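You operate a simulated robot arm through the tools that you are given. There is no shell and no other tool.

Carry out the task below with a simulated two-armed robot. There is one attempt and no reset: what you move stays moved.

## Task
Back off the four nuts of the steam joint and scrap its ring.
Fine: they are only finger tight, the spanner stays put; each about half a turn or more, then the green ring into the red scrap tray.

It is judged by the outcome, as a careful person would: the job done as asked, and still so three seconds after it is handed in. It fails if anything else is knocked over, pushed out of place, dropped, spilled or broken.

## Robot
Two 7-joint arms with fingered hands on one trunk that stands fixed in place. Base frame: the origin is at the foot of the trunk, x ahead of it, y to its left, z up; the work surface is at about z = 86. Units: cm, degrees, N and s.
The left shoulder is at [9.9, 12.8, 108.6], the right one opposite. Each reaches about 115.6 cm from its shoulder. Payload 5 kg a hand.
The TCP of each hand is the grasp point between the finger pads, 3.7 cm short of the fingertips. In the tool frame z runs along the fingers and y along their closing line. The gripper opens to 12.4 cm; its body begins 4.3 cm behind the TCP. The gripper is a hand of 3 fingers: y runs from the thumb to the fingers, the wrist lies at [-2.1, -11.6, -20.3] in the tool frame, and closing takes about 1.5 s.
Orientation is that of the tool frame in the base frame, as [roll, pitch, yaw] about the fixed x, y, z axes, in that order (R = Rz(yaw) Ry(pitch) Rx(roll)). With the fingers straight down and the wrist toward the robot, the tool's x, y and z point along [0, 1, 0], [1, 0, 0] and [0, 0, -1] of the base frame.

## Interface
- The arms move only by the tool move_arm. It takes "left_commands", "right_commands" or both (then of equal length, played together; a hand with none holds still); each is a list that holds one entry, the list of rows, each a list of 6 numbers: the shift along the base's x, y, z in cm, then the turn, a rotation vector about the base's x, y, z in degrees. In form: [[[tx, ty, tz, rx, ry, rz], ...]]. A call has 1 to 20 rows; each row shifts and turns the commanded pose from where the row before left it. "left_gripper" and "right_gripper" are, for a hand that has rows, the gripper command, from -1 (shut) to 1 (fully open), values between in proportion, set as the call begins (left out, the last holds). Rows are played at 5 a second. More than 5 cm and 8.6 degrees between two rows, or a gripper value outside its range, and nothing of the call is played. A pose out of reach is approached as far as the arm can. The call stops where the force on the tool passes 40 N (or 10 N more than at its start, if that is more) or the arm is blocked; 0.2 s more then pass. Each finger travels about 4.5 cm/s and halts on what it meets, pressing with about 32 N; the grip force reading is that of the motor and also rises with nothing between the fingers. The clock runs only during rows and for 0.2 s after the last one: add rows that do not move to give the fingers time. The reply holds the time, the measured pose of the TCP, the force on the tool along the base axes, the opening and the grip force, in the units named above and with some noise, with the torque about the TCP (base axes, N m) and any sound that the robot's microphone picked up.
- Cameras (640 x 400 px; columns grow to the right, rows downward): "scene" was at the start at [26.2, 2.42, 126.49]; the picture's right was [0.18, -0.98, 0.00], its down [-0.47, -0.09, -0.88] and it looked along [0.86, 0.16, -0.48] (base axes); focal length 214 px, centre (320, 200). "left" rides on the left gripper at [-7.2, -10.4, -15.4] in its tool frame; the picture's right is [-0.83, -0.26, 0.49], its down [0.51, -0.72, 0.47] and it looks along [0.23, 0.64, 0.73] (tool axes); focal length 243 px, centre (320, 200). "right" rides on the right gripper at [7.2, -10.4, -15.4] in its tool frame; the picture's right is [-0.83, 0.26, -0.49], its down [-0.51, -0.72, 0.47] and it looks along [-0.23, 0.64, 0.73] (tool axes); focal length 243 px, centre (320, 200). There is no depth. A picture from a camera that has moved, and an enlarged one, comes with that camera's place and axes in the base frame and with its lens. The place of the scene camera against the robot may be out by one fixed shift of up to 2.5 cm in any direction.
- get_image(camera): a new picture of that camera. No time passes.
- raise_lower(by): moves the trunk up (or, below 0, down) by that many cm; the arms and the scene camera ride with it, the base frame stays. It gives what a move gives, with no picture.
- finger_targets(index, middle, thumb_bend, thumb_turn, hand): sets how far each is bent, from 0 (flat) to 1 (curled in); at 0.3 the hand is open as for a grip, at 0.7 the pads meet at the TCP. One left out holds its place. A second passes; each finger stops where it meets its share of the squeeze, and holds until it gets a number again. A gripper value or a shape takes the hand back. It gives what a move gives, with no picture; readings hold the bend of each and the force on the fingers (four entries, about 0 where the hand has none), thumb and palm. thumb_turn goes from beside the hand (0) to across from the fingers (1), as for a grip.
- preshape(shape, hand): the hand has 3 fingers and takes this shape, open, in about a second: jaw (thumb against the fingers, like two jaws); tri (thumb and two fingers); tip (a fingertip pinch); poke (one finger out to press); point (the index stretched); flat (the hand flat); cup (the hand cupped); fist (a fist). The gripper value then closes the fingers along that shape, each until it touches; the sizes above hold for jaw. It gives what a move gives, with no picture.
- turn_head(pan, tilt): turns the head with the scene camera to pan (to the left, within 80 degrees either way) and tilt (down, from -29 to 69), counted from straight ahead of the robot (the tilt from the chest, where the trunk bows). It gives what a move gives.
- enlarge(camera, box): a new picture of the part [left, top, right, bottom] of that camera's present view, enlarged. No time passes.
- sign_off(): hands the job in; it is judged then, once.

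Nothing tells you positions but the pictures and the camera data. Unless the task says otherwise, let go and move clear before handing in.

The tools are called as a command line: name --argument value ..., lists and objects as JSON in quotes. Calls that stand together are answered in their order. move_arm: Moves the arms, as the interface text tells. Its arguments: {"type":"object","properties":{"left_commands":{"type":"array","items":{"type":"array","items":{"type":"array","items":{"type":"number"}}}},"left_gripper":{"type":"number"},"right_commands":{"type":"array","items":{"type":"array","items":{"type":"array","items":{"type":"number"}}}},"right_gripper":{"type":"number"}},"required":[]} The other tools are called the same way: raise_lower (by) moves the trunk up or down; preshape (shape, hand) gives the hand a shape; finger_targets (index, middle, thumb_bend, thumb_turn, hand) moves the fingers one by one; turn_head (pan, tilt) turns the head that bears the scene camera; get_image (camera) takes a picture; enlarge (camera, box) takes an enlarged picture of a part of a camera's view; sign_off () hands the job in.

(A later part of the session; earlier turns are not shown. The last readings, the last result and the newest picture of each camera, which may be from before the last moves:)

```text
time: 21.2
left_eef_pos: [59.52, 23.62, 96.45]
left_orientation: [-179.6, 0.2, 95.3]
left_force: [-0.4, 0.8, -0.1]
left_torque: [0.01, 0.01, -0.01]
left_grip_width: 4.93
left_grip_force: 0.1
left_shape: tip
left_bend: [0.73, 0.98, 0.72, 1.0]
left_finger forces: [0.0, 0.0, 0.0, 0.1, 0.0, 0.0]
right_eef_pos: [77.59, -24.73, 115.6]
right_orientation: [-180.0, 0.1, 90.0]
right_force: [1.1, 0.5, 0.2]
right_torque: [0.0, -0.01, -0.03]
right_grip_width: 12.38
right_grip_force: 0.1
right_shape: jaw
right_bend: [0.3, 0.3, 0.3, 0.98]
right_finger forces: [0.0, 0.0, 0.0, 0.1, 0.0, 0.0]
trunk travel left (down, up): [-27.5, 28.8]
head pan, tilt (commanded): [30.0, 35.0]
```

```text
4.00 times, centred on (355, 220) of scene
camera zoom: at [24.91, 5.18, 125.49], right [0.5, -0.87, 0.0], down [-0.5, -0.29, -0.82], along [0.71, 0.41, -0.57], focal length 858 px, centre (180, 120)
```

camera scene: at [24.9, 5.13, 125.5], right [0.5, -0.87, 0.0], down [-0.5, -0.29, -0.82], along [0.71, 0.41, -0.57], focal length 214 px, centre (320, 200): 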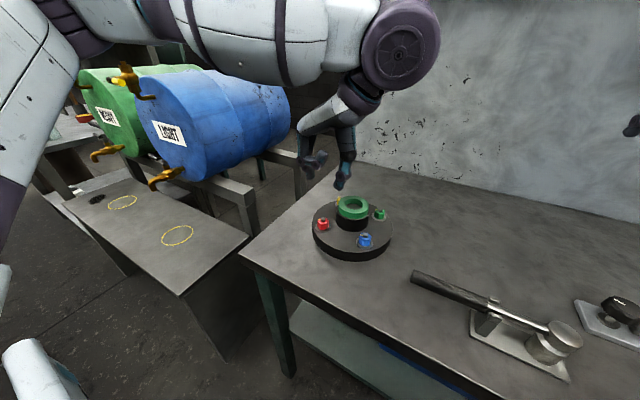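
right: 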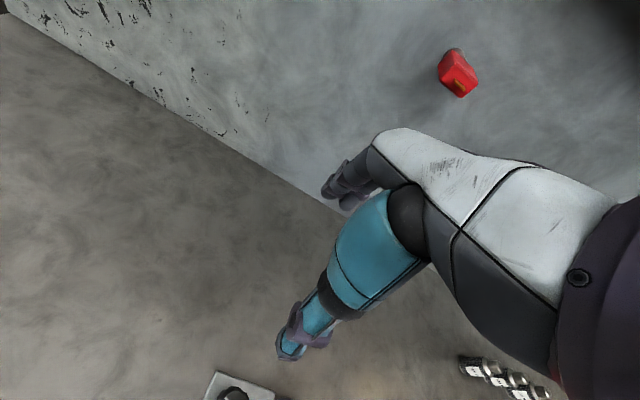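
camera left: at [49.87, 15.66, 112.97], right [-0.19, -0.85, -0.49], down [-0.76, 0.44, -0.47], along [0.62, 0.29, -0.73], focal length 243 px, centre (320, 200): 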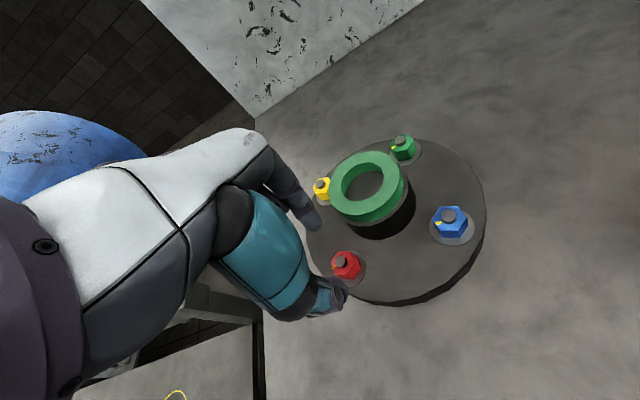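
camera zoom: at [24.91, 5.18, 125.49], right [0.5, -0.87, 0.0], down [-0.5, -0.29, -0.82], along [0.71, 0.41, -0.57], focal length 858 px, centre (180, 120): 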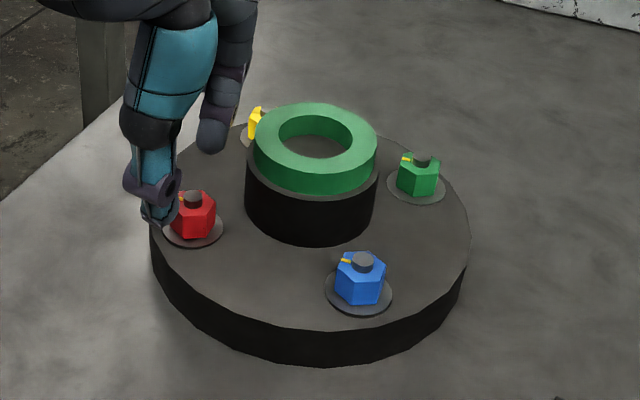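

The red nut is now between the tips. I'll descend to TCP z about 93.4 with a small centring correction.

move_arm --left_commands '[[[0.1, -0.1, -1, 0, 0, 0], [0, 0, -1, 0, 0, 0], [0, 0, -0.6, 0, 0, 0], [0, 0, -0.4, 0, 0, 0], [0, 0, 0, 0, 0, 0]]]'

enlarge --camera "left" --box '[260, 170, 400, 320]'

enlarge --camera "scene" --box '[300, 170, 370, 240]'

```text
time: 22.4
left_eef_pos: [59.7, 23.43, 93.38]
left_orientation: [-179.6, 0.2, 95.3]
left_force: [-0.2, -0.4, -0.7]
left_torque: [0.0, 0.02, -0.02]
left_grip_width: 4.95
left_grip_force: 0.1
left_shape: tip
left_bend: [0.73, 0.98, 0.72, 1.0]
left_finger forces: [0.0, 0.0, 0.0, 0.0, 0.0, 0.1]
right_eef_pos: [77.64, -24.59, 115.75]
right_orientation: [-180.0, 0.0, 90.1]
right_force: [-0.6, -0.5, -0.1]
right_torque: [-0.05, -0.02, 0.0]
right_grip_width: 12.35
right_grip_force: 0.1
right_shape: jaw
right_bend: [0.3, 0.3, 0.3, 0.98]
right_finger forces: [0.0, 0.0, 0.1, 0.0, 0.0, 0.1]
trunk travel left (down, up): [-27.5, 28.8]
head pan, tilt (commanded): [30.0, 35.0]
```

```text
2.67 times, centred on (330, 245) of left
camera zoom: at [50.05, 15.52, 108.88], right [-0.19, -0.85, -0.49], down [-0.77, 0.44, -0.47], along [0.61, 0.29, -0.74], focal length 647 px, centre (293, 80)
```

zoom: 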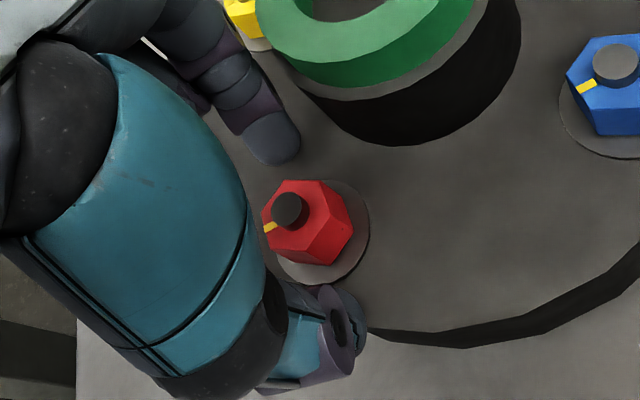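

```text
5.71 times, centred on (335, 205) of scene
camera zoom: at [24.87, 5.18, 125.51], right [0.5, -0.87, 0.0], down [-0.5, -0.29, -0.82], along [0.71, 0.41, -0.57], focal length 1226 px, centre (234, 171)
```

zoom: 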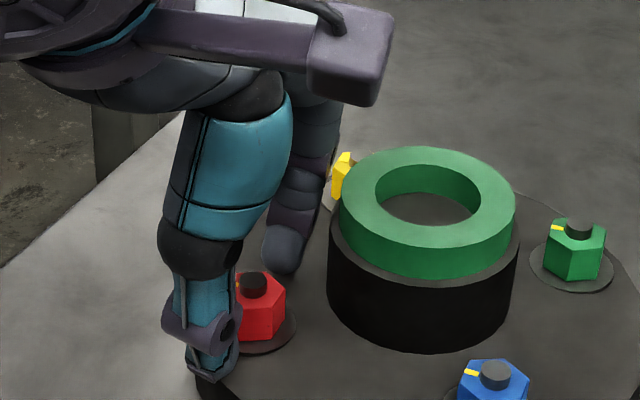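

No contact on the way down and the nut is between the tips. Closing on it now.

move_arm --left_commands '[[[0, 0, 0, 0, 0, 0], [0, 0, 0, 0, 0, 0], [0, 0, 0, 0, 0, 0], [0, 0, 0, 0, 0, 0], [0, 0, 0, 0, 0, 0]]]' --left_gripper -0.8

enlarge --camera "left" --box '[260, 170, 400, 320]'

enlarge --camera "scene" --box '[300, 170, 370, 240]'

```text
time: 23.6
left_eef_pos: [59.77, 23.53, 93.37]
left_orientation: [-179.6, 0.2, 95.3]
left_force: [-0.3, 0.2, -2.9]
left_torque: [0.0, 0.02, -0.01]
left_grip_width: 2.22
left_grip_force: 31.9
left_shape: tip
left_bend: [0.72, 1.0, 0.74, 1.0]
left_finger forces: [27.9, 0.1, 0.0, 0.1, 28.2, 0.0]
right_eef_pos: [77.64, -24.59, 115.64]
right_orientation: [-180.0, 0.0, 89.9]
right_force: [-0.1, 0.4, -0.3]
right_torque: [0.0, -0.01, -0.02]
right_grip_width: 12.36
right_grip_force: 0.1
right_shape: jaw
right_bend: [0.3, 0.3, 0.3, 0.98]
right_finger forces: [0.0, 0.1, 0.0, 0.0, 0.1, 0.0]
trunk travel left (down, up): [-27.5, 28.8]
head pan, tilt (commanded): [30.0, 35.0]
```

```text
2.67 times, centred on (330, 245) of left
camera zoom: at [50.07, 15.53, 108.86], right [-0.19, -0.85, -0.49], down [-0.77, 0.44, -0.47], along [0.61, 0.29, -0.74], focal length 647 px, centre (293, 80)
```

zoom: 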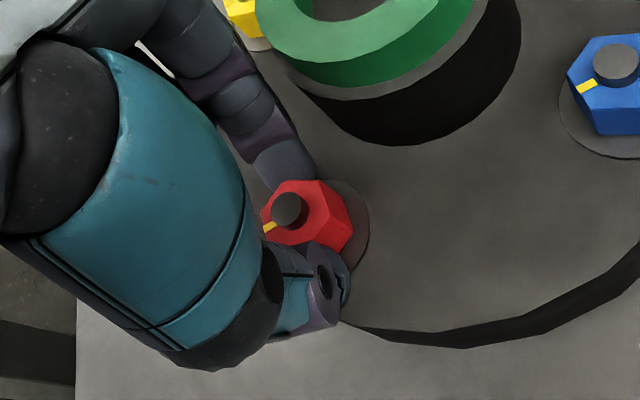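

```text
5.71 times, centred on (335, 205) of scene
camera zoom: at [24.89, 5.19, 125.5], right [0.5, -0.87, 0.0], down [-0.5, -0.29, -0.82], along [0.71, 0.41, -0.57], focal length 1226 px, centre (234, 171)
```

zoom: 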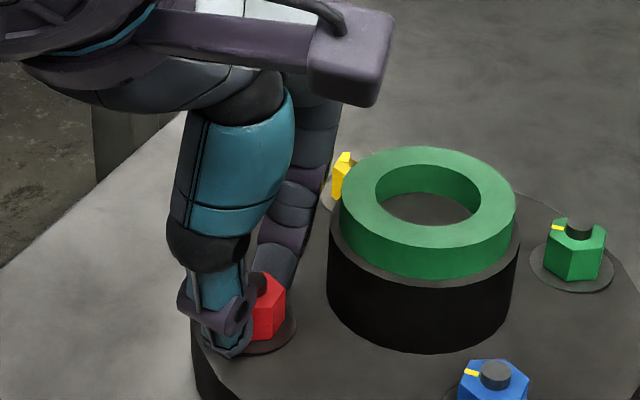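

The red nut is gripped with balanced forces of about 28 N on each side and no side load. I'll turn it anticlockwise a little first to check that it follows.

move_arm --left_commands '[[[0, 0, 0, 0, 0, 5], [0, 0, 0, 0, 0, 5], [0, 0, 0, 0, 0, 5], [0, 0, 0, 0, 0, 5], [0, 0, 0, 0, 0, 5]]]'

enlarge --camera "left" --box '[260, 170, 400, 320]'

enlarge --camera "scene" --box '[300, 170, 370, 240]'

```text
time: 24.8
left_eef_pos: [59.64, 23.51, 93.22]
left_orientation: [-179.5, 0.3, 120.5]
left_force: [-4.3, 1.1, 2.9]
left_torque: [0.03, 0.13, 0.02]
left_grip_width: 2.2
left_grip_force: 32.2
left_shape: tip
left_bend: [0.72, 1.0, 0.74, 1.0]
left_finger forces: [28.6, 0.0, 0.1, 0.0, 31.2, 0.1]
right_eef_pos: [77.59, -24.76, 115.68]
right_orientation: [179.9, 0.0, 90.0]
right_force: [0.4, -0.7, 0.0]
right_torque: [0.03, 0.01, 0.02]
right_grip_width: 12.36
right_grip_force: 0.0
right_shape: jaw
right_bend: [0.3, 0.3, 0.3, 0.98]
right_finger forces: [0.0, 0.0, 0.0, 0.0, 0.0, 0.0]
trunk travel left (down, up): [-27.5, 28.8]
head pan, tilt (commanded): [30.0, 35.0]
```

```text
2.67 times, centred on (330, 245) of left
camera zoom: at [54.36, 12.19, 108.8], right [0.19, -0.85, -0.49], down [-0.88, 0.07, -0.47], along [0.43, 0.52, -0.74], focal length 647 px, centre (293, 80)
```

zoom: 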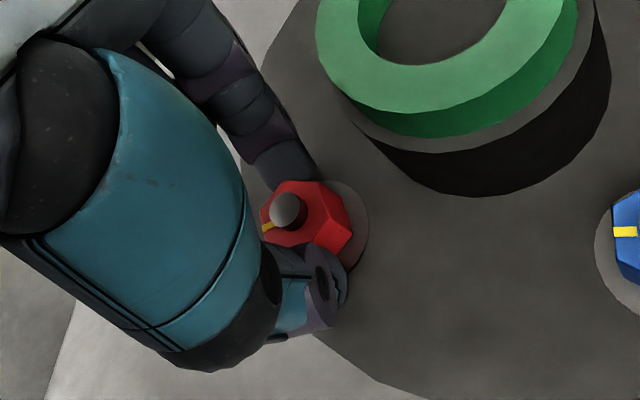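

```text
5.71 times, centred on (335, 205) of scene
camera zoom: at [24.81, 5.13, 125.52], right [0.5, -0.87, 0.0], down [-0.5, -0.29, -0.82], along [0.71, 0.41, -0.57], focal length 1226 px, centre (234, 171)
```

zoom: 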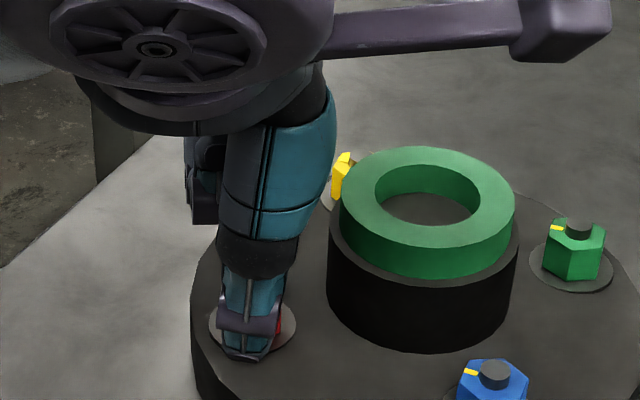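

The nut turns with the hand while the flange stays still. Continuing the stroke.

move_arm --left_commands '[[[0, 0, 0, 0, 0, 6], [0, 0, 0, 0, 0, 6], [0, 0, 0, 0, 0, 6], [0, 0, 0, 0, 0, 6], [0, 0, 0, 0, 0, 6], [0, 0, 0, 0, 0, 6], [0, 0, 0, 0, 0, 6], [0, 0, 0, 0, 0, 6], [0, 0, 0, 0, 0, 6], [0, 0, 0, 0, 0, 4]]]'

enlarge --camera "left" --box '[260, 170, 400, 320]'

enlarge --camera "scene" --box '[300, 170, 400, 260]'

```text
time: 27.0
left_eef_pos: [59.81, 23.54, 93.34]
left_orientation: [-179.6, 0.2, 178.4]
left_force: [1.2, -4.9, -0.7]
left_torque: [-0.16, -0.12, 0.02]
left_grip_width: 2.07
left_grip_force: 32.2
left_shape: tip
left_bend: [0.72, 1.0, 0.73, 1.0]
left_finger forces: [26.0, 0.0, 0.1, 0.0, 35.0, 0.1]
right_eef_pos: [77.58, -24.7, 115.67]
right_orientation: [179.9, 0.0, 89.9]
right_force: [-1.0, -0.3, -0.4]
right_torque: [0.01, -0.01, -0.02]
right_grip_width: 12.37
right_grip_force: 0.0
right_shape: jaw
right_bend: [0.3, 0.3, 0.3, 0.98]
right_finger forces: [0.0, 0.0, 0.0, 0.0, 0.0, 0.1]
trunk travel left (down, up): [-27.5, 28.8]
head pan, tilt (commanded): [30.0, 35.0]
```

```text
2.67 times, centred on (330, 245) of left
camera zoom: at [66.63, 13.17, 108.8], right [0.82, -0.29, -0.49], down [-0.53, -0.71, -0.47], along [-0.21, 0.64, -0.74], focal length 647 px, centre (293, 80)
```

zoom: 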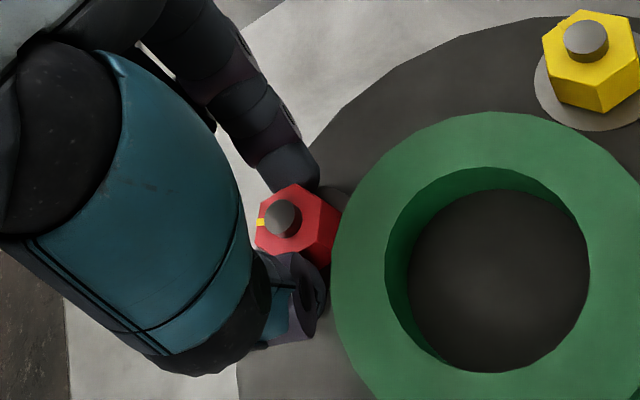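

```text
4.44 times, centred on (350, 215) of scene
camera zoom: at [24.92, 5.11, 125.5], right [0.5, -0.87, 0.0], down [-0.5, -0.29, -0.82], along [0.71, 0.41, -0.57], focal length 953 px, centre (187, 133)
```

zoom: 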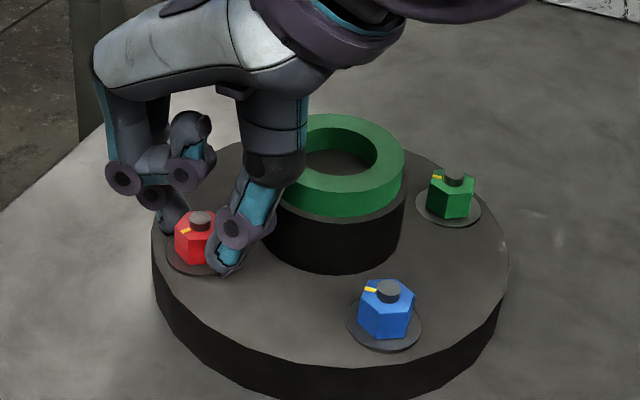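

The red nut has followed about 80° and its mark now points toward the robot. I'll open slightly, swing back, re-grip and turn again.

move_arm --left_commands '[[[0, 0, 0, 0, 0, 0], [0, 0, 0, 0, 0, 0], [0, 0, 0, 0, 0, 0], [0, 0, 0, 0, 0, -7.55], [0, 0, 0, 0, 0, -7.55], [0, 0, 0, 0, 0, -7.55], [0, 0, 0, 0, 0, -7.55], [0, 0, 0, 0, 0, -7.55], [0, 0, 0, 0, 0, -7.55], [0, 0, 0, 0, 0, -7.55], [0, 0, 0, 0, 0, -7.55], [0, 0, 0, 0, 0, -7.55], [0, 0, 0, 0, 0, -7.55], [0, 0, 0, 0, 0, -7.55]]]' --left_gripper -0.3

enlarge --camera "left" --box '[260, 170, 400, 320]'

```text
time: 30.0
left_eef_pos: [59.6, 23.65, 93.19]
left_orientation: [-179.6, 0.1, 95.1]
left_force: [0.3, 0.4, -0.3]
left_torque: [0.04, -0.01, 0.03]
left_grip_width: 4.29
left_grip_force: 0.1
left_shape: tip
left_bend: [0.73, 0.98, 0.73, 1.0]
left_finger forces: [0.0, 0.0, 0.0, 0.1, 0.0, 0.0]
right_eef_pos: [77.55, -24.5, 115.71]
right_orientation: [179.9, -0.1, 89.9]
right_force: [0.0, -0.6, 0.7]
right_torque: [-0.01, 0.01, 0.0]
right_grip_width: 12.35
right_grip_force: 0.1
right_shape: jaw
right_bend: [0.3, 0.3, 0.3, 0.98]
right_finger forces: [0.0, 0.1, 0.0, 0.0, 0.0, 0.0]
trunk travel left (down, up): [-27.5, 28.8]
head pan, tilt (commanded): [30.0, 35.0]
```

```text
2.67 times, centred on (330, 245) of left
camera zoom: at [50.01, 15.68, 108.77], right [-0.19, -0.85, -0.49], down [-0.77, 0.44, -0.47], along [0.61, 0.28, -0.74], focal length 647 px, centre (293, 80)
```

zoom: 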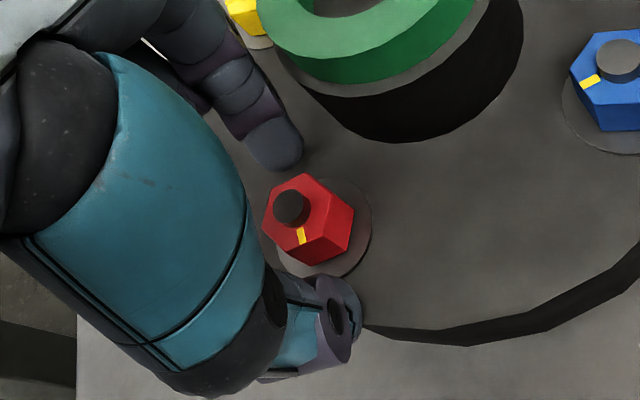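

The mark moved from pointing left to pointing toward the robot, about 80° anticlockwise, and the nut stayed put as the hand swung back. Second stroke next.

move_arm --left_commands '[[[0, 0, 0, 0, 0, 0], [0, 0, 0, 0, 0, 0], [0, 0, 0, 0, 0, 0], [0, 0, 0, 0, 0, 0], [0, 0, 0, 0, 0, 0], [0, 0, 0, 0, 0, 6], [0, 0, 0, 0, 0, 6], [0, 0, 0, 0, 0, 6], [0, 0, 0, 0, 0, 6], [0, 0, 0, 0, 0, 6], [0, 0, 0, 0, 0, 6], [0, 0, 0, 0, 0, 6], [0, 0, 0, 0, 0, 6], [0, 0, 0, 0, 0, 6], [0, 0, 0, 0, 0, 6], [0, 0, 0, 0, 0, 6], [0, 0, 0, 0, 0, 6], [0, 0, 0, 0, 0, 6], [0, 0, 0, 0, 0, 5]]]' --left_gripper -0.8

move_arm --left_commands '[[[0, 0, 0, 0, 0, 0], [0, 0, 0, 0, 0, 0], [0, 0, 0, 0, 0, 0], [0, 0, 0, 0, 0, -7.55], [0, 0, 0, 0, 0, -7.55], [0, 0, 0, 0, 0, -7.55], [0, 0, 0, 0, 0, -7.55], [0, 0, 0, 0, 0, -7.55], [0, 0, 0, 0, 0, -7.55], [0, 0, 0, 0, 0, -7.55], [0, 0, 0, 0, 0, -7.55], [0, 0, 0, 0, 0, -7.55], [0, 0, 0, 0, 0, -7.55], [0, 0, 0, 0, 0, -7.55]]]' --left_gripper -0.3

enlarge --camera "left" --box '[260, 170, 400, 320]'

enlarge --camera "scene" --box '[300, 170, 400, 260]'

```text
time: 34.0
left_eef_pos: [59.69, 23.59, 93.22]
left_orientation: [-179.6, 0.2, 178.3]
left_force: [-5.2, -3.9, -7.4]
left_torque: [-0.02, 0.11, -0.03]
left_grip_width: 1.6
left_grip_force: 32.3
left_shape: tip
left_bend: [0.71, 1.0, 0.73, 1.0]
left_finger forces: [27.2, 0.1, 0.0, 0.1, 33.0, 0.0]
right_eef_pos: [77.6, -24.73, 115.63]
right_orientation: [-180.0, 0.0, 89.9]
right_force: [-0.4, 0.3, 0.9]
right_torque: [-0.01, -0.01, -0.01]
right_grip_width: 12.35
right_grip_force: 0.2
right_shape: jaw
right_bend: [0.3, 0.3, 0.3, 0.98]
right_finger forces: [0.0, 0.1, 0.0, 0.0, 0.0, 0.0]
trunk travel left (down, up): [-27.5, 28.8]
head pan, tilt (commanded): [30.0, 35.0]
```

```text
time: 37.0
left_eef_pos: [59.7, 23.55, 93.32]
left_orientation: [-179.6, 0.2, 95.1]
left_force: [0.1, 0.5, 0.5]
left_torque: [0.02, -0.01, 0.0]
left_grip_width: 4.33
left_grip_force: 0.1
left_shape: tip
left_bend: [0.73, 0.98, 0.73, 1.0]
left_finger forces: [0.1, 0.1, 0.1, 0.0, 0.0, 0.1]
right_eef_pos: [77.65, -24.53, 115.77]
right_orientation: [-179.9, 0.0, 90.0]
right_force: [0.4, -0.3, 0.0]
right_torque: [-0.01, 0.03, 0.01]
right_grip_width: 12.36
right_grip_force: 0.1
right_shape: jaw
right_bend: [0.3, 0.3, 0.3, 0.98]
right_finger forces: [0.0, 0.0, 0.0, 0.0, 0.0, 0.0]
trunk travel left (down, up): [-27.5, 28.8]
head pan, tilt (commanded): [30.0, 35.0]
```

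```text
2.67 times, centred on (330, 245) of left
camera zoom: at [50.01, 15.66, 108.86], right [-0.19, -0.85, -0.49], down [-0.77, 0.44, -0.47], along [0.61, 0.28, -0.74], focal length 647 px, centre (293, 80)
```

zoom: 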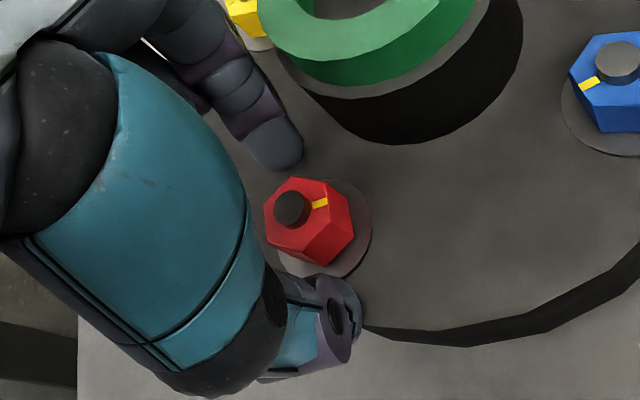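

```text
4.44 times, centred on (350, 215) of scene
camera zoom: at [24.85, 5.23, 125.51], right [0.5, -0.87, 0.0], down [-0.5, -0.29, -0.82], along [0.71, 0.41, -0.57], focal length 953 px, centre (187, 133)
```

zoom: 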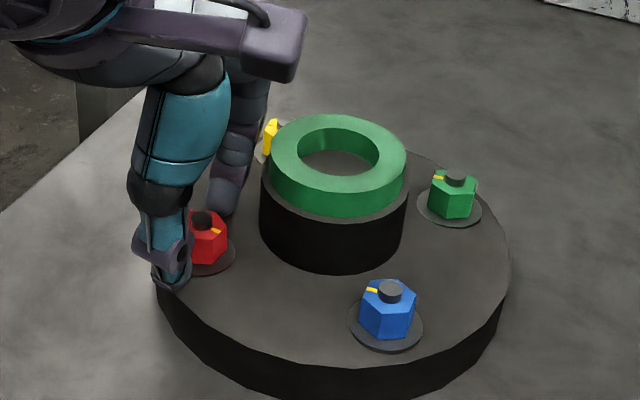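

The red mark is now about 180° from where it began. I'll add one more partial stroke for margin.

move_arm --left_commands '[[[0, 0, 0, 0, 0, 0], [0, 0, 0, 0, 0, 0], [0, 0, 0, 0, 0, 0], [0, 0, 0, 0, 0, 0], [0, 0, 0, 0, 0, 0], [0, 0, 0, 0, 0, 6], [0, 0, 0, 0, 0, 6], [0, 0, 0, 0, 0, 6], [0, 0, 0, 0, 0, 6], [0, 0, 0, 0, 0, 6], [0, 0, 0, 0, 0, 6], [0, 0, 0, 0, 0, 6], [0, 0, 0, 0, 0, 6], [0, 0, 0, 0, 0, 6], [0, 0, 0, 0, 0, 6]]]' --left_gripper -0.8

move_arm --left_commands '[[[0, 0, 0, 0, 0, 0], [0, 0, 0, 0, 0, 0], [0, 0, 0, 0, 0, 0], [0, 0, 0, 0, 0, 0], [0, 0, 1.5, 0, 0, 0], [0, 0, 2, 0, 0, 0], [0, 0, 3, 0, 0, 0], [0, 0, 4, 0, 0, 0]]]' --left_gripper -0.1

enlarge --camera "scene" --box '[300, 170, 400, 260]'

get_image --camera "left"

```text
time: 40.2
left_eef_pos: [59.79, 23.38, 93.24]
left_orientation: [-179.6, 0.2, 155.3]
left_force: [-0.5, -4.7, -4.9]
left_torque: [-0.09, -0.07, -0.02]
left_grip_width: 1.9
left_grip_force: 32.6
left_shape: tip
left_bend: [0.72, 1.0, 0.73, 1.0]
left_finger forces: [27.9, 0.1, 0.0, 0.0, 32.6, 0.0]
right_eef_pos: [77.6, -24.77, 115.68]
right_orientation: [-180.0, 0.0, 90.1]
right_force: [-0.6, -1.4, -0.2]
right_torque: [-0.01, 0.0, -0.02]
right_grip_width: 12.36
right_grip_force: 0.0
right_shape: jaw
right_bend: [0.3, 0.3, 0.3, 0.98]
right_finger forces: [0.1, 0.0, 0.0, 0.1, 0.0, 0.0]
trunk travel left (down, up): [-27.5, 28.8]
head pan, tilt (commanded): [30.0, 35.0]
```

```text
time: 42.0
left_eef_pos: [59.67, 23.41, 104.1]
left_orientation: [-179.7, 0.2, 155.2]
left_force: [-0.3, 0.0, 0.2]
left_torque: [0.02, 0.01, -0.04]
left_grip_width: 5.54
left_grip_force: 0.1
left_shape: tip
left_bend: [0.73, 0.98, 0.71, 1.0]
left_finger forces: [0.0, 0.1, 0.0, 0.0, 0.0, 0.0]
right_eef_pos: [77.6, -24.71, 115.77]
right_orientation: [179.9, 0.0, 90.0]
right_force: [0.2, 0.1, -0.4]
right_torque: [0.02, -0.01, 0.0]
right_grip_width: 12.34
right_grip_force: 0.1
right_shape: jaw
right_bend: [0.3, 0.3, 0.3, 0.98]
right_finger forces: [0.0, 0.0, 0.0, 0.1, 0.0, 0.1]
trunk travel left (down, up): [-27.5, 28.8]
head pan, tilt (commanded): [30.0, 35.0]
```

```text
4.44 times, centred on (350, 215) of scene
camera zoom: at [24.74, 5.11, 125.54], right [0.5, -0.87, 0.0], down [-0.5, -0.29, -0.82], along [0.71, 0.41, -0.57], focal length 953 px, centre (187, 133)
```

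zoom: 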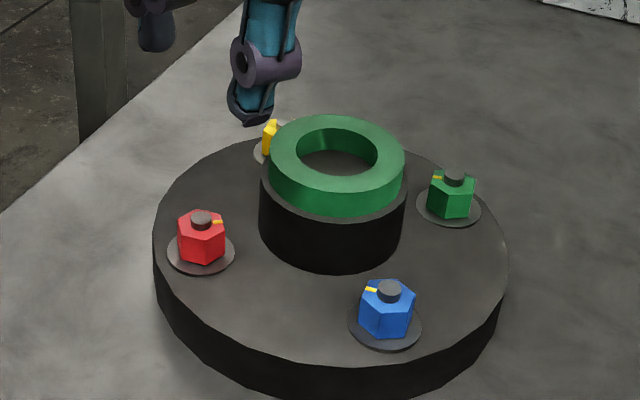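

```text
taken
camera left: at [61.75, 11.2, 119.53], right [0.64, -0.59, -0.49], down [-0.76, -0.45, -0.47], along [0.06, 0.67, -0.74], focal length 243 px, centre (320, 200)
```

left: 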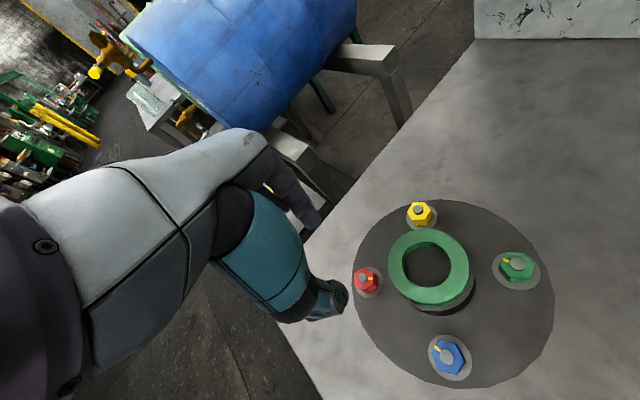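

The red nut has now turned about 240° and the flange hasn't moved. Next is the yellow nut at (70.3, 23.5). I'll move over and swing the hand to yaw 5°, staying high.

move_arm --left_commands '[[[0.6, 0, 0, 0, 0, -8.3], [0.6, 0, 0, 0, 0, -8.3], [0.6, 0, 0, 0, 0, -8.3], [0.6, 0, 0, 0, 0, -8.3], [0.6, 0, 0, 0, 0, -8.3], [0.6, 0, 0, 0, 0, -8.3], [0.6, 0, 0, 0, 0, -8.3], [0.6, 0, 0, 0, 0, -8.3], [0.6, 0, 0, 0, 0, -8.3], [0.6, 0, 0, 0, 0, -8.3], [0.6, 0, 0, 0, 0, -8.3], [0.6, 0, 0, 0, 0, -8.3], [0.6, 0, 0, 0, 0, -8.3], [0.6, 0, 0, 0, 0, -8.3], [0.6, 0, 0, 0, 0, -8.3], [0.6, 0, 0, 0, 0, -8.3], [0.6, 0, 0, 0, 0, -8.3], [0.4, 0, 0, 0, 0, -8.3]]]' --left_gripper -0.2

get_image --camera "left"

get_image --camera "scene"

```text
time: 45.8
left_eef_pos: [70.37, 23.49, 103.78]
left_orientation: [-179.6, 0.3, 5.6]
left_force: [-0.3, -0.4, -0.2]
left_torque: [-0.02, 0.03, -0.03]
left_grip_width: 5.03
left_grip_force: 0.1
left_shape: tip
left_bend: [0.73, 0.98, 0.72, 1.0]
left_finger forces: [0.0, 0.0, 0.0, 0.0, 0.0, 0.0]
right_eef_pos: [77.72, -24.75, 115.65]
right_orientation: [-180.0, 0.0, 90.1]
right_force: [0.1, -0.3, -1.4]
right_torque: [-0.01, 0.03, 0.01]
right_grip_width: 12.37
right_grip_force: 0.1
right_shape: jaw
right_bend: [0.3, 0.3, 0.3, 0.98]
right_finger forces: [0.0, 0.0, 0.0, 0.1, 0.0, 0.1]
trunk travel left (down, up): [-27.5, 28.8]
head pan, tilt (commanded): [30.0, 35.0]
```

```text
taken
camera left: at [62.13, 33.21, 119.24], right [-0.85, 0.18, -0.49], down [0.43, 0.77, -0.47], along [0.29, -0.61, -0.74], focal length 243 px, centre (320, 200)
```

left: 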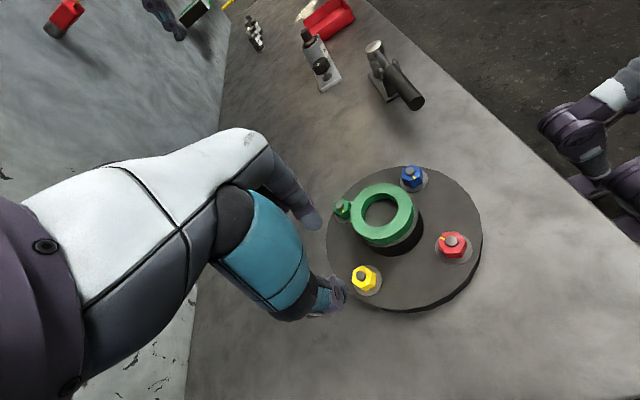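

```text
taken
camera scene: at [24.93, 5.16, 125.49], right [0.5, -0.87, 0.0], down [-0.5, -0.29, -0.82], along [0.71, 0.41, -0.57], focal length 214 px, centre (320, 200)
```

scene: 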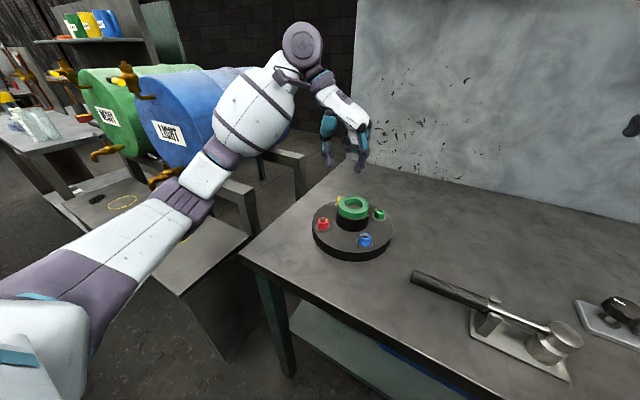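

Reached. I'll zoom in to verify the yellow nut's position from here.

enlarge --camera "left" --box '[270, 210, 430, 330]'

enlarge --camera "left" --box '[320, 150, 500, 320]'

```text
3.33 times, centred on (350, 270) of left
camera zoom: at [62.13, 33.21, 119.24], right [-0.85, 0.18, -0.49], down [0.43, 0.77, -0.47], along [0.29, -0.61, -0.74], focal length 809 px, centre (220, -33)
```

zoom: 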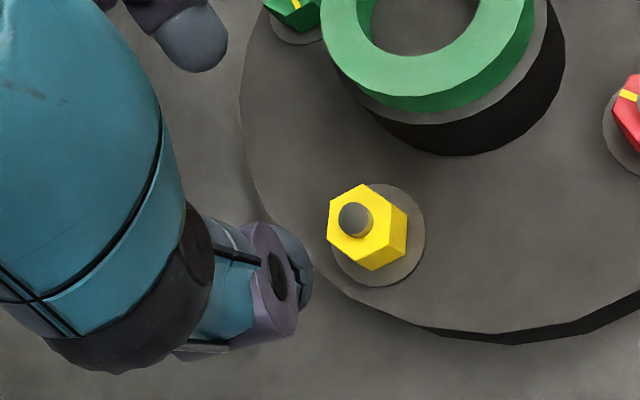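

```text
2.35 times, centred on (410, 235) of left
camera zoom: at [62.13, 33.21, 119.24], right [-0.85, 0.18, -0.49], down [0.43, 0.77, -0.47], along [0.29, -0.61, -0.74], focal length 571 px, centre (108, 118)
```

zoom: 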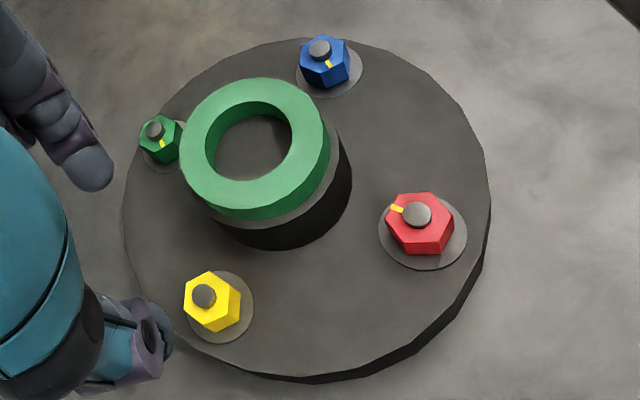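

The yellow nut is at about (70.2, 23.5), matching the plan. I'll descend over it and check.

move_arm --left_commands '[[[-0.08, 0, -2, 0, 0, 0], [0, 0, -2, 0, 0, 0], [0, 0, -2, 0, 0, 0], [0, 0, -2, 0, 0, 0], [0, 0, -1, 0, 0, 0], [0, 0, -0.8, 0, 0, 0], [0, 0, -0.6, 0, 0, 0], [0, 0, 0, 0, 0, 0]]]' --left_gripper -0.2

enlarge --camera "left" --box '[260, 170, 400, 320]'

enlarge --camera "scene" --box '[300, 150, 400, 260]'

```text
time: 47.6
left_eef_pos: [70.35, 23.6, 93.31]
left_orientation: [-179.6, 0.2, 5.9]
left_force: [0.3, 0.1, -0.5]
left_torque: [0.02, -0.01, 0.0]
left_grip_width: 5.02
left_grip_force: 0.1
left_shape: tip
left_bend: [0.73, 0.98, 0.72, 1.0]
left_finger forces: [0.0, 0.0, 0.0, 0.0, 0.0, 0.1]
right_eef_pos: [77.63, -24.59, 115.74]
right_orientation: [180.0, -0.1, 89.9]
right_force: [-0.5, -0.5, -1.0]
right_torque: [0.01, 0.02, -0.02]
right_grip_width: 12.36
right_grip_force: 0.0
right_shape: jaw
right_bend: [0.3, 0.3, 0.3, 0.98]
right_finger forces: [0.1, 0.1, 0.0, 0.0, 0.0, 0.0]
trunk travel left (down, up): [-27.5, 28.8]
head pan, tilt (commanded): [30.0, 35.0]
```

```text
2.67 times, centred on (330, 245) of left
camera zoom: at [62.04, 33.18, 108.91], right [-0.85, 0.18, -0.49], down [0.43, 0.77, -0.47], along [0.29, -0.61, -0.74], focal length 647 px, centre (293, 80)
```

zoom: 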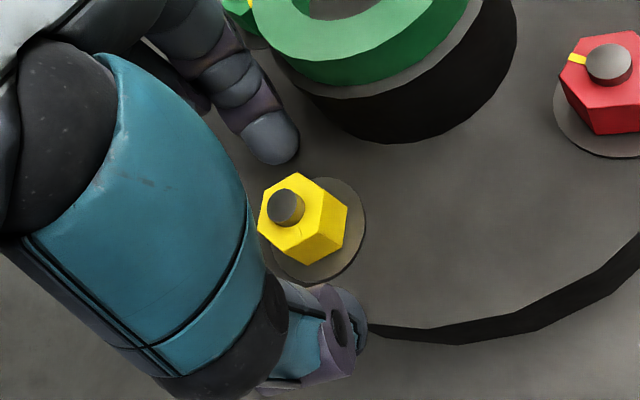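

```text
3.64 times, centred on (350, 205) of scene
camera zoom: at [24.87, 5.18, 125.51], right [0.5, -0.87, 0.0], down [-0.5, -0.29, -0.82], along [0.71, 0.41, -0.57], focal length 780 px, centre (211, 182)
```

zoom: 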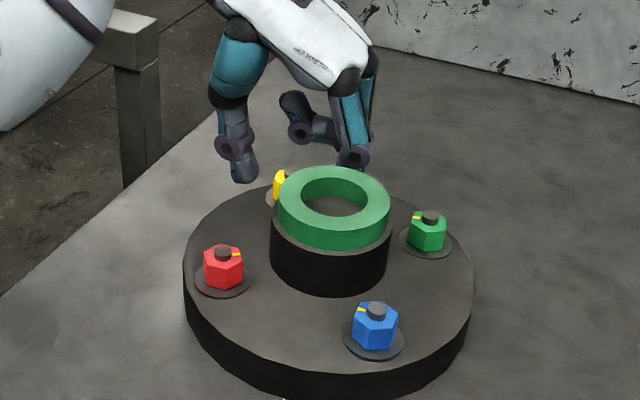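

The nut sits nicely between the tips, in the same geometry as for red. Gripping and starting with a small turn.

move_arm --left_commands '[[[0, 0, 0, 0, 0, 0], [0, 0, 0, 0, 0, 0], [0, 0, 0, 0, 0, 0], [0, 0, 0, 0, 0, 0], [0, 0, 0, 0, 0, 0], [0, 0, 0, 0, 0, 5], [0, 0, 0, 0, 0, 5], [0, 0, 0, 0, 0, 5], [0, 0, 0, 0, 0, 5]]]' --left_gripper -0.8

enlarge --camera "left" --box '[260, 170, 400, 320]'

```text
time: 49.6
left_eef_pos: [70.34, 23.61, 93.45]
left_orientation: [-179.6, 0.3, 25.8]
left_force: [-3.6, -4.8, -6.0]
left_torque: [-0.19, 0.11, -0.01]
left_grip_width: 1.76
left_grip_force: 32.5
left_shape: tip
left_bend: [0.72, 1.0, 0.74, 1.0]
left_finger forces: [30.4, 0.0, 0.0, 0.1, 28.4, 0.0]
right_eef_pos: [77.67, -24.57, 115.57]
right_orientation: [180.0, 0.0, 90.0]
right_force: [-0.4, -0.3, 0.1]
right_torque: [-0.04, 0.03, 0.01]
right_grip_width: 12.35
right_grip_force: 0.1
right_shape: jaw
right_bend: [0.3, 0.3, 0.3, 0.98]
right_finger forces: [0.1, 0.0, 0.0, 0.1, 0.0, 0.0]
trunk travel left (down, up): [-27.5, 28.8]
head pan, tilt (commanded): [30.0, 35.0]
```

```text
2.67 times, centred on (330, 245) of left
camera zoom: at [59.27, 29.8, 108.93], right [-0.86, -0.12, -0.49], down [0.14, 0.87, -0.47], along [0.48, -0.47, -0.74], focal length 647 px, centre (293, 80)
```

zoom: 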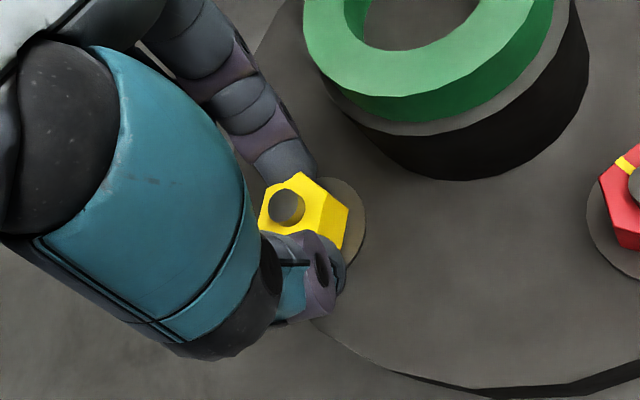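

The yellow nut follows too. Finishing this stroke, then swinging back for the second.

move_arm --left_commands '[[[0, 0, 0, 0, 0, 6.3], [0, 0, 0, 0, 0, 6.3], [0, 0, 0, 0, 0, 6.3], [0, 0, 0, 0, 0, 6.3], [0, 0, 0, 0, 0, 6.3], [0, 0, 0, 0, 0, 6.3], [0, 0, 0, 0, 0, 6.3], [0, 0, 0, 0, 0, 6.3], [0, 0, 0, 0, 0, 6.3], [0, 0, 0, 0, 0, 6.3]]]'

enlarge --camera "left" --box '[260, 170, 400, 320]'

move_arm --left_commands '[[[0, 0, 0, 0, 0, 0], [0, 0, 0, 0, 0, 0], [0, 0, 0, 0, 0, 0], [0, 0, 0, 0, 0, -7.55], [0, 0, 0, 0, 0, -7.55], [0, 0, 0, 0, 0, -7.55], [0, 0, 0, 0, 0, -7.55], [0, 0, 0, 0, 0, -7.55], [0, 0, 0, 0, 0, -7.55], [0, 0, 0, 0, 0, -7.55], [0, 0, 0, 0, 0, -7.55], [0, 0, 0, 0, 0, -7.55], [0, 0, 0, 0, 0, -7.55], [0, 0, 0, 0, 0, -7.55]]]' --left_gripper -0.3

enlarge --camera "left" --box '[260, 170, 400, 320]'

```text
time: 51.8
left_eef_pos: [70.19, 23.41, 93.47]
left_orientation: [-179.6, 0.1, 88.9]
left_force: [-4.1, -10.2, -2.1]
left_torque: [-0.22, 0.07, -0.06]
left_grip_width: 1.77
left_grip_force: 32.0
left_shape: tip
left_bend: [0.72, 1.0, 0.74, 1.0]
left_finger forces: [29.4, 0.0, 0.0, 0.0, 32.8, 0.0]
right_eef_pos: [77.6, -24.59, 115.6]
right_orientation: [-180.0, -0.1, 90.0]
right_force: [-0.8, -0.3, -0.3]
right_torque: [0.0, 0.0, -0.01]
right_grip_width: 12.36
right_grip_force: 0.2
right_shape: jaw
right_bend: [0.3, 0.3, 0.3, 0.98]
right_finger forces: [0.0, 0.0, 0.1, 0.1, 0.0, 0.1]
trunk travel left (down, up): [-27.5, 28.8]
head pan, tilt (commanded): [30.0, 35.0]
```

```text
2.67 times, centred on (330, 245) of left
camera zoom: at [59.71, 16.63, 108.94], right [-0.28, -0.83, -0.49], down [-0.71, 0.52, -0.47], along [0.64, 0.22, -0.74], focal length 647 px, centre (293, 80)
```

zoom: 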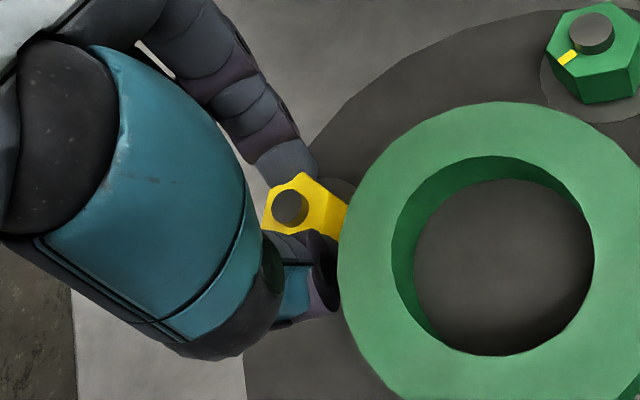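

```text
time: 54.8
left_eef_pos: [70.29, 23.68, 93.47]
left_orientation: [-179.6, 0.2, 5.6]
left_force: [0.2, -0.7, 0.2]
left_torque: [-0.01, 0.0, -0.01]
left_grip_width: 4.31
left_grip_force: 0.1
left_shape: tip
left_bend: [0.73, 0.98, 0.73, 1.0]
left_finger forces: [0.1, 0.1, 0.0, 0.0, 0.1, 0.0]
right_eef_pos: [77.68, -24.58, 115.66]
right_orientation: [-180.0, 0.1, 90.1]
right_force: [-0.9, -0.1, 0.4]
right_torque: [0.03, 0.02, 0.0]
right_grip_width: 12.34
right_grip_force: 0.1
right_shape: jaw
right_bend: [0.3, 0.3, 0.3, 0.98]
right_finger forces: [0.0, 0.1, 0.0, 0.0, 0.1, 0.1]
trunk travel left (down, up): [-27.5, 28.8]
head pan, tilt (commanded): [30.0, 35.0]
```

```text
2.67 times, centred on (330, 245) of left
camera zoom: at [62.05, 33.28, 108.93], right [-0.85, 0.18, -0.49], down [0.43, 0.77, -0.47], along [0.29, -0.61, -0.74], focal length 647 px, centre (293, 80)
```

zoom: 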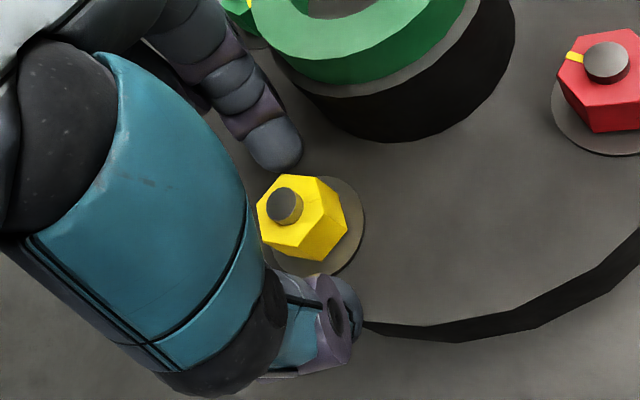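

Good. I'll shift slightly (the force hints the nut is about 0.15 cm lower in y) and do the second stroke.

move_arm --left_commands '[[[-0.08, -0.15, 0, 0, 0, 0], [0, 0, 0, 0, 0, 0], [0, 0, 0, 0, 0, 0], [0, 0, 0, 0, 0, 0], [0, 0, 0, 0, 0, 0], [0, 0, 0, 0, 0, 6], [0, 0, 0, 0, 0, 6], [0, 0, 0, 0, 0, 6], [0, 0, 0, 0, 0, 6], [0, 0, 0, 0, 0, 6], [0, 0, 0, 0, 0, 6], [0, 0, 0, 0, 0, 6], [0, 0, 0, 0, 0, 6], [0, 0, 0, 0, 0, 6], [0, 0, 0, 0, 0, 6], [0, 0, 0, 0, 0, 6], [0, 0, 0, 0, 0, 6], [0, 0, 0, 0, 0, 6], [0, 0, 0, 0, 0, 5]]]' --left_gripper -0.8

enlarge --camera "left" --box '[260, 170, 400, 320]'

move_arm --left_commands '[[[0, 0, 0, 0, 0, 0], [0, 0, 0, 0, 0, 0], [0, 0, 0, 0, 0, 0], [0, 0, 0, 0, 0, -7.55], [0, 0, 0, 0, 0, -7.55], [0, 0, 0, 0, 0, -7.55], [0, 0, 0, 0, 0, -7.55], [0, 0, 0, 0, 0, -7.55], [0, 0, 0, 0, 0, -7.55], [0, 0, 0, 0, 0, -7.55], [0, 0, 0, 0, 0, -7.55], [0, 0, 0, 0, 0, -7.55], [0, 0, 0, 0, 0, -7.55], [0, 0, 0, 0, 0, -7.55]]]' --left_gripper -0.3

enlarge --camera "left" --box '[260, 170, 400, 320]'

```text
time: 58.8
left_eef_pos: [70.23, 23.2, 93.49]
left_orientation: [-179.6, 0.1, 88.8]
left_force: [1.9, -13.6, 2.2]
left_torque: [-0.31, -0.12, -0.01]
left_grip_width: 2.07
left_grip_force: 31.8
left_shape: tip
left_bend: [0.72, 1.0, 0.74, 1.0]
left_finger forces: [33.6, 0.0, 0.0, 0.1, 28.3, 0.1]
right_eef_pos: [77.69, -24.83, 115.54]
right_orientation: [180.0, 0.0, 90.1]
right_force: [0.3, 0.1, 0.1]
right_torque: [0.0, 0.03, 0.0]
right_grip_width: 12.38
right_grip_force: 0.0
right_shape: jaw
right_bend: [0.3, 0.3, 0.3, 0.98]
right_finger forces: [0.0, 0.0, 0.0, 0.0, 0.0, 0.0]
trunk travel left (down, up): [-27.5, 28.8]
head pan, tilt (commanded): [30.0, 35.0]
```

```text
2.67 times, centred on (330, 245) of left
camera zoom: at [59.71, 16.44, 108.9], right [-0.28, -0.83, -0.49], down [-0.71, 0.52, -0.47], along [0.64, 0.22, -0.74], focal length 647 px, centre (293, 80)
```

zoom: 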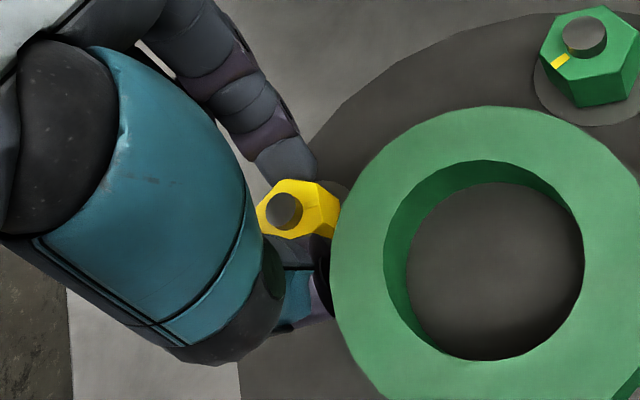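

```text
time: 61.8
left_eef_pos: [70.23, 23.46, 93.3]
left_orientation: [-179.6, 0.2, 5.4]
left_force: [-0.3, -0.4, -0.3]
left_torque: [0.0, 0.01, 0.0]
left_grip_width: 4.32
left_grip_force: 0.1
left_shape: tip
left_bend: [0.73, 0.98, 0.73, 1.0]
left_finger forces: [0.0, 0.0, 0.0, 0.0, 0.0, 0.0]
right_eef_pos: [77.56, -24.69, 115.64]
right_orientation: [180.0, 0.0, 90.1]
right_force: [-0.6, -0.4, 0.0]
right_torque: [0.0, -0.01, 0.03]
right_grip_width: 12.34
right_grip_force: 0.1
right_shape: jaw
right_bend: [0.3, 0.3, 0.3, 0.98]
right_finger forces: [0.0, 0.1, 0.0, 0.0, 0.0, 0.0]
trunk travel left (down, up): [-27.5, 28.8]
head pan, tilt (commanded): [30.0, 35.0]
```

```text
2.67 times, centred on (330, 245) of left
camera zoom: at [61.98, 33.15, 108.84], right [-0.85, 0.18, -0.49], down [0.43, 0.77, -0.47], along [0.29, -0.61, -0.74], focal length 647 px, centre (293, 80)
```

zoom: 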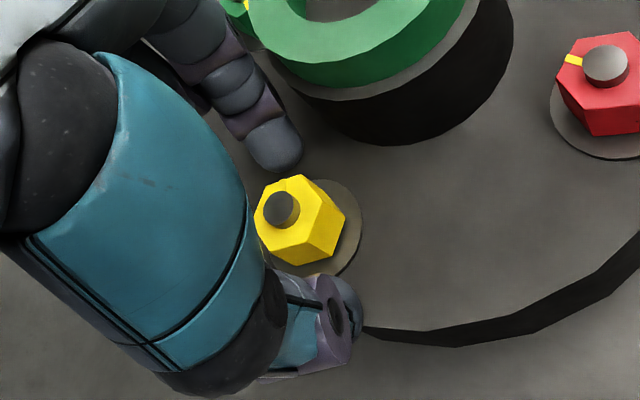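

I'll zoom on the yellow nut to find its faint mark and judge how far it has turned.

enlarge --camera "left" --box '[310, 230, 350, 275]'

enlarge --camera "scene" --box '[300, 170, 400, 260]'

```text
8.89 times, centred on (330, 252) of left
camera zoom: at [61.98, 33.15, 108.84], right [-0.85, 0.18, -0.49], down [0.43, 0.77, -0.47], along [0.29, -0.61, -0.74], focal length 2157 px, centre (231, -267)
```

zoom: 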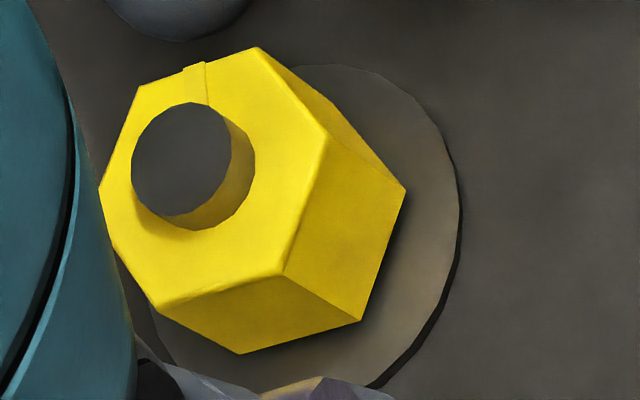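

```text
4.44 times, centred on (350, 215) of scene
camera zoom: at [24.91, 5.18, 125.49], right [0.5, -0.87, 0.0], down [-0.5, -0.29, -0.82], along [0.71, 0.41, -0.57], focal length 953 px, centre (187, 133)
```

zoom: 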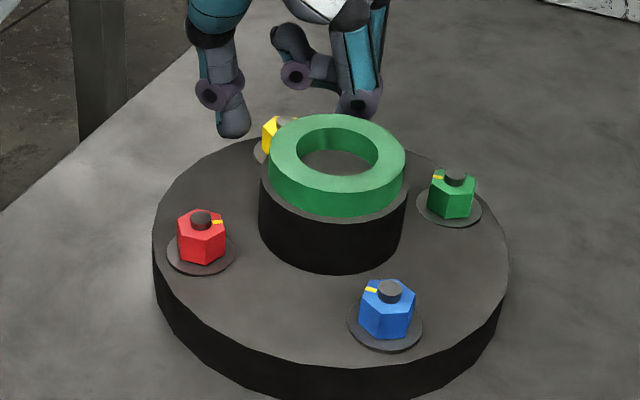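

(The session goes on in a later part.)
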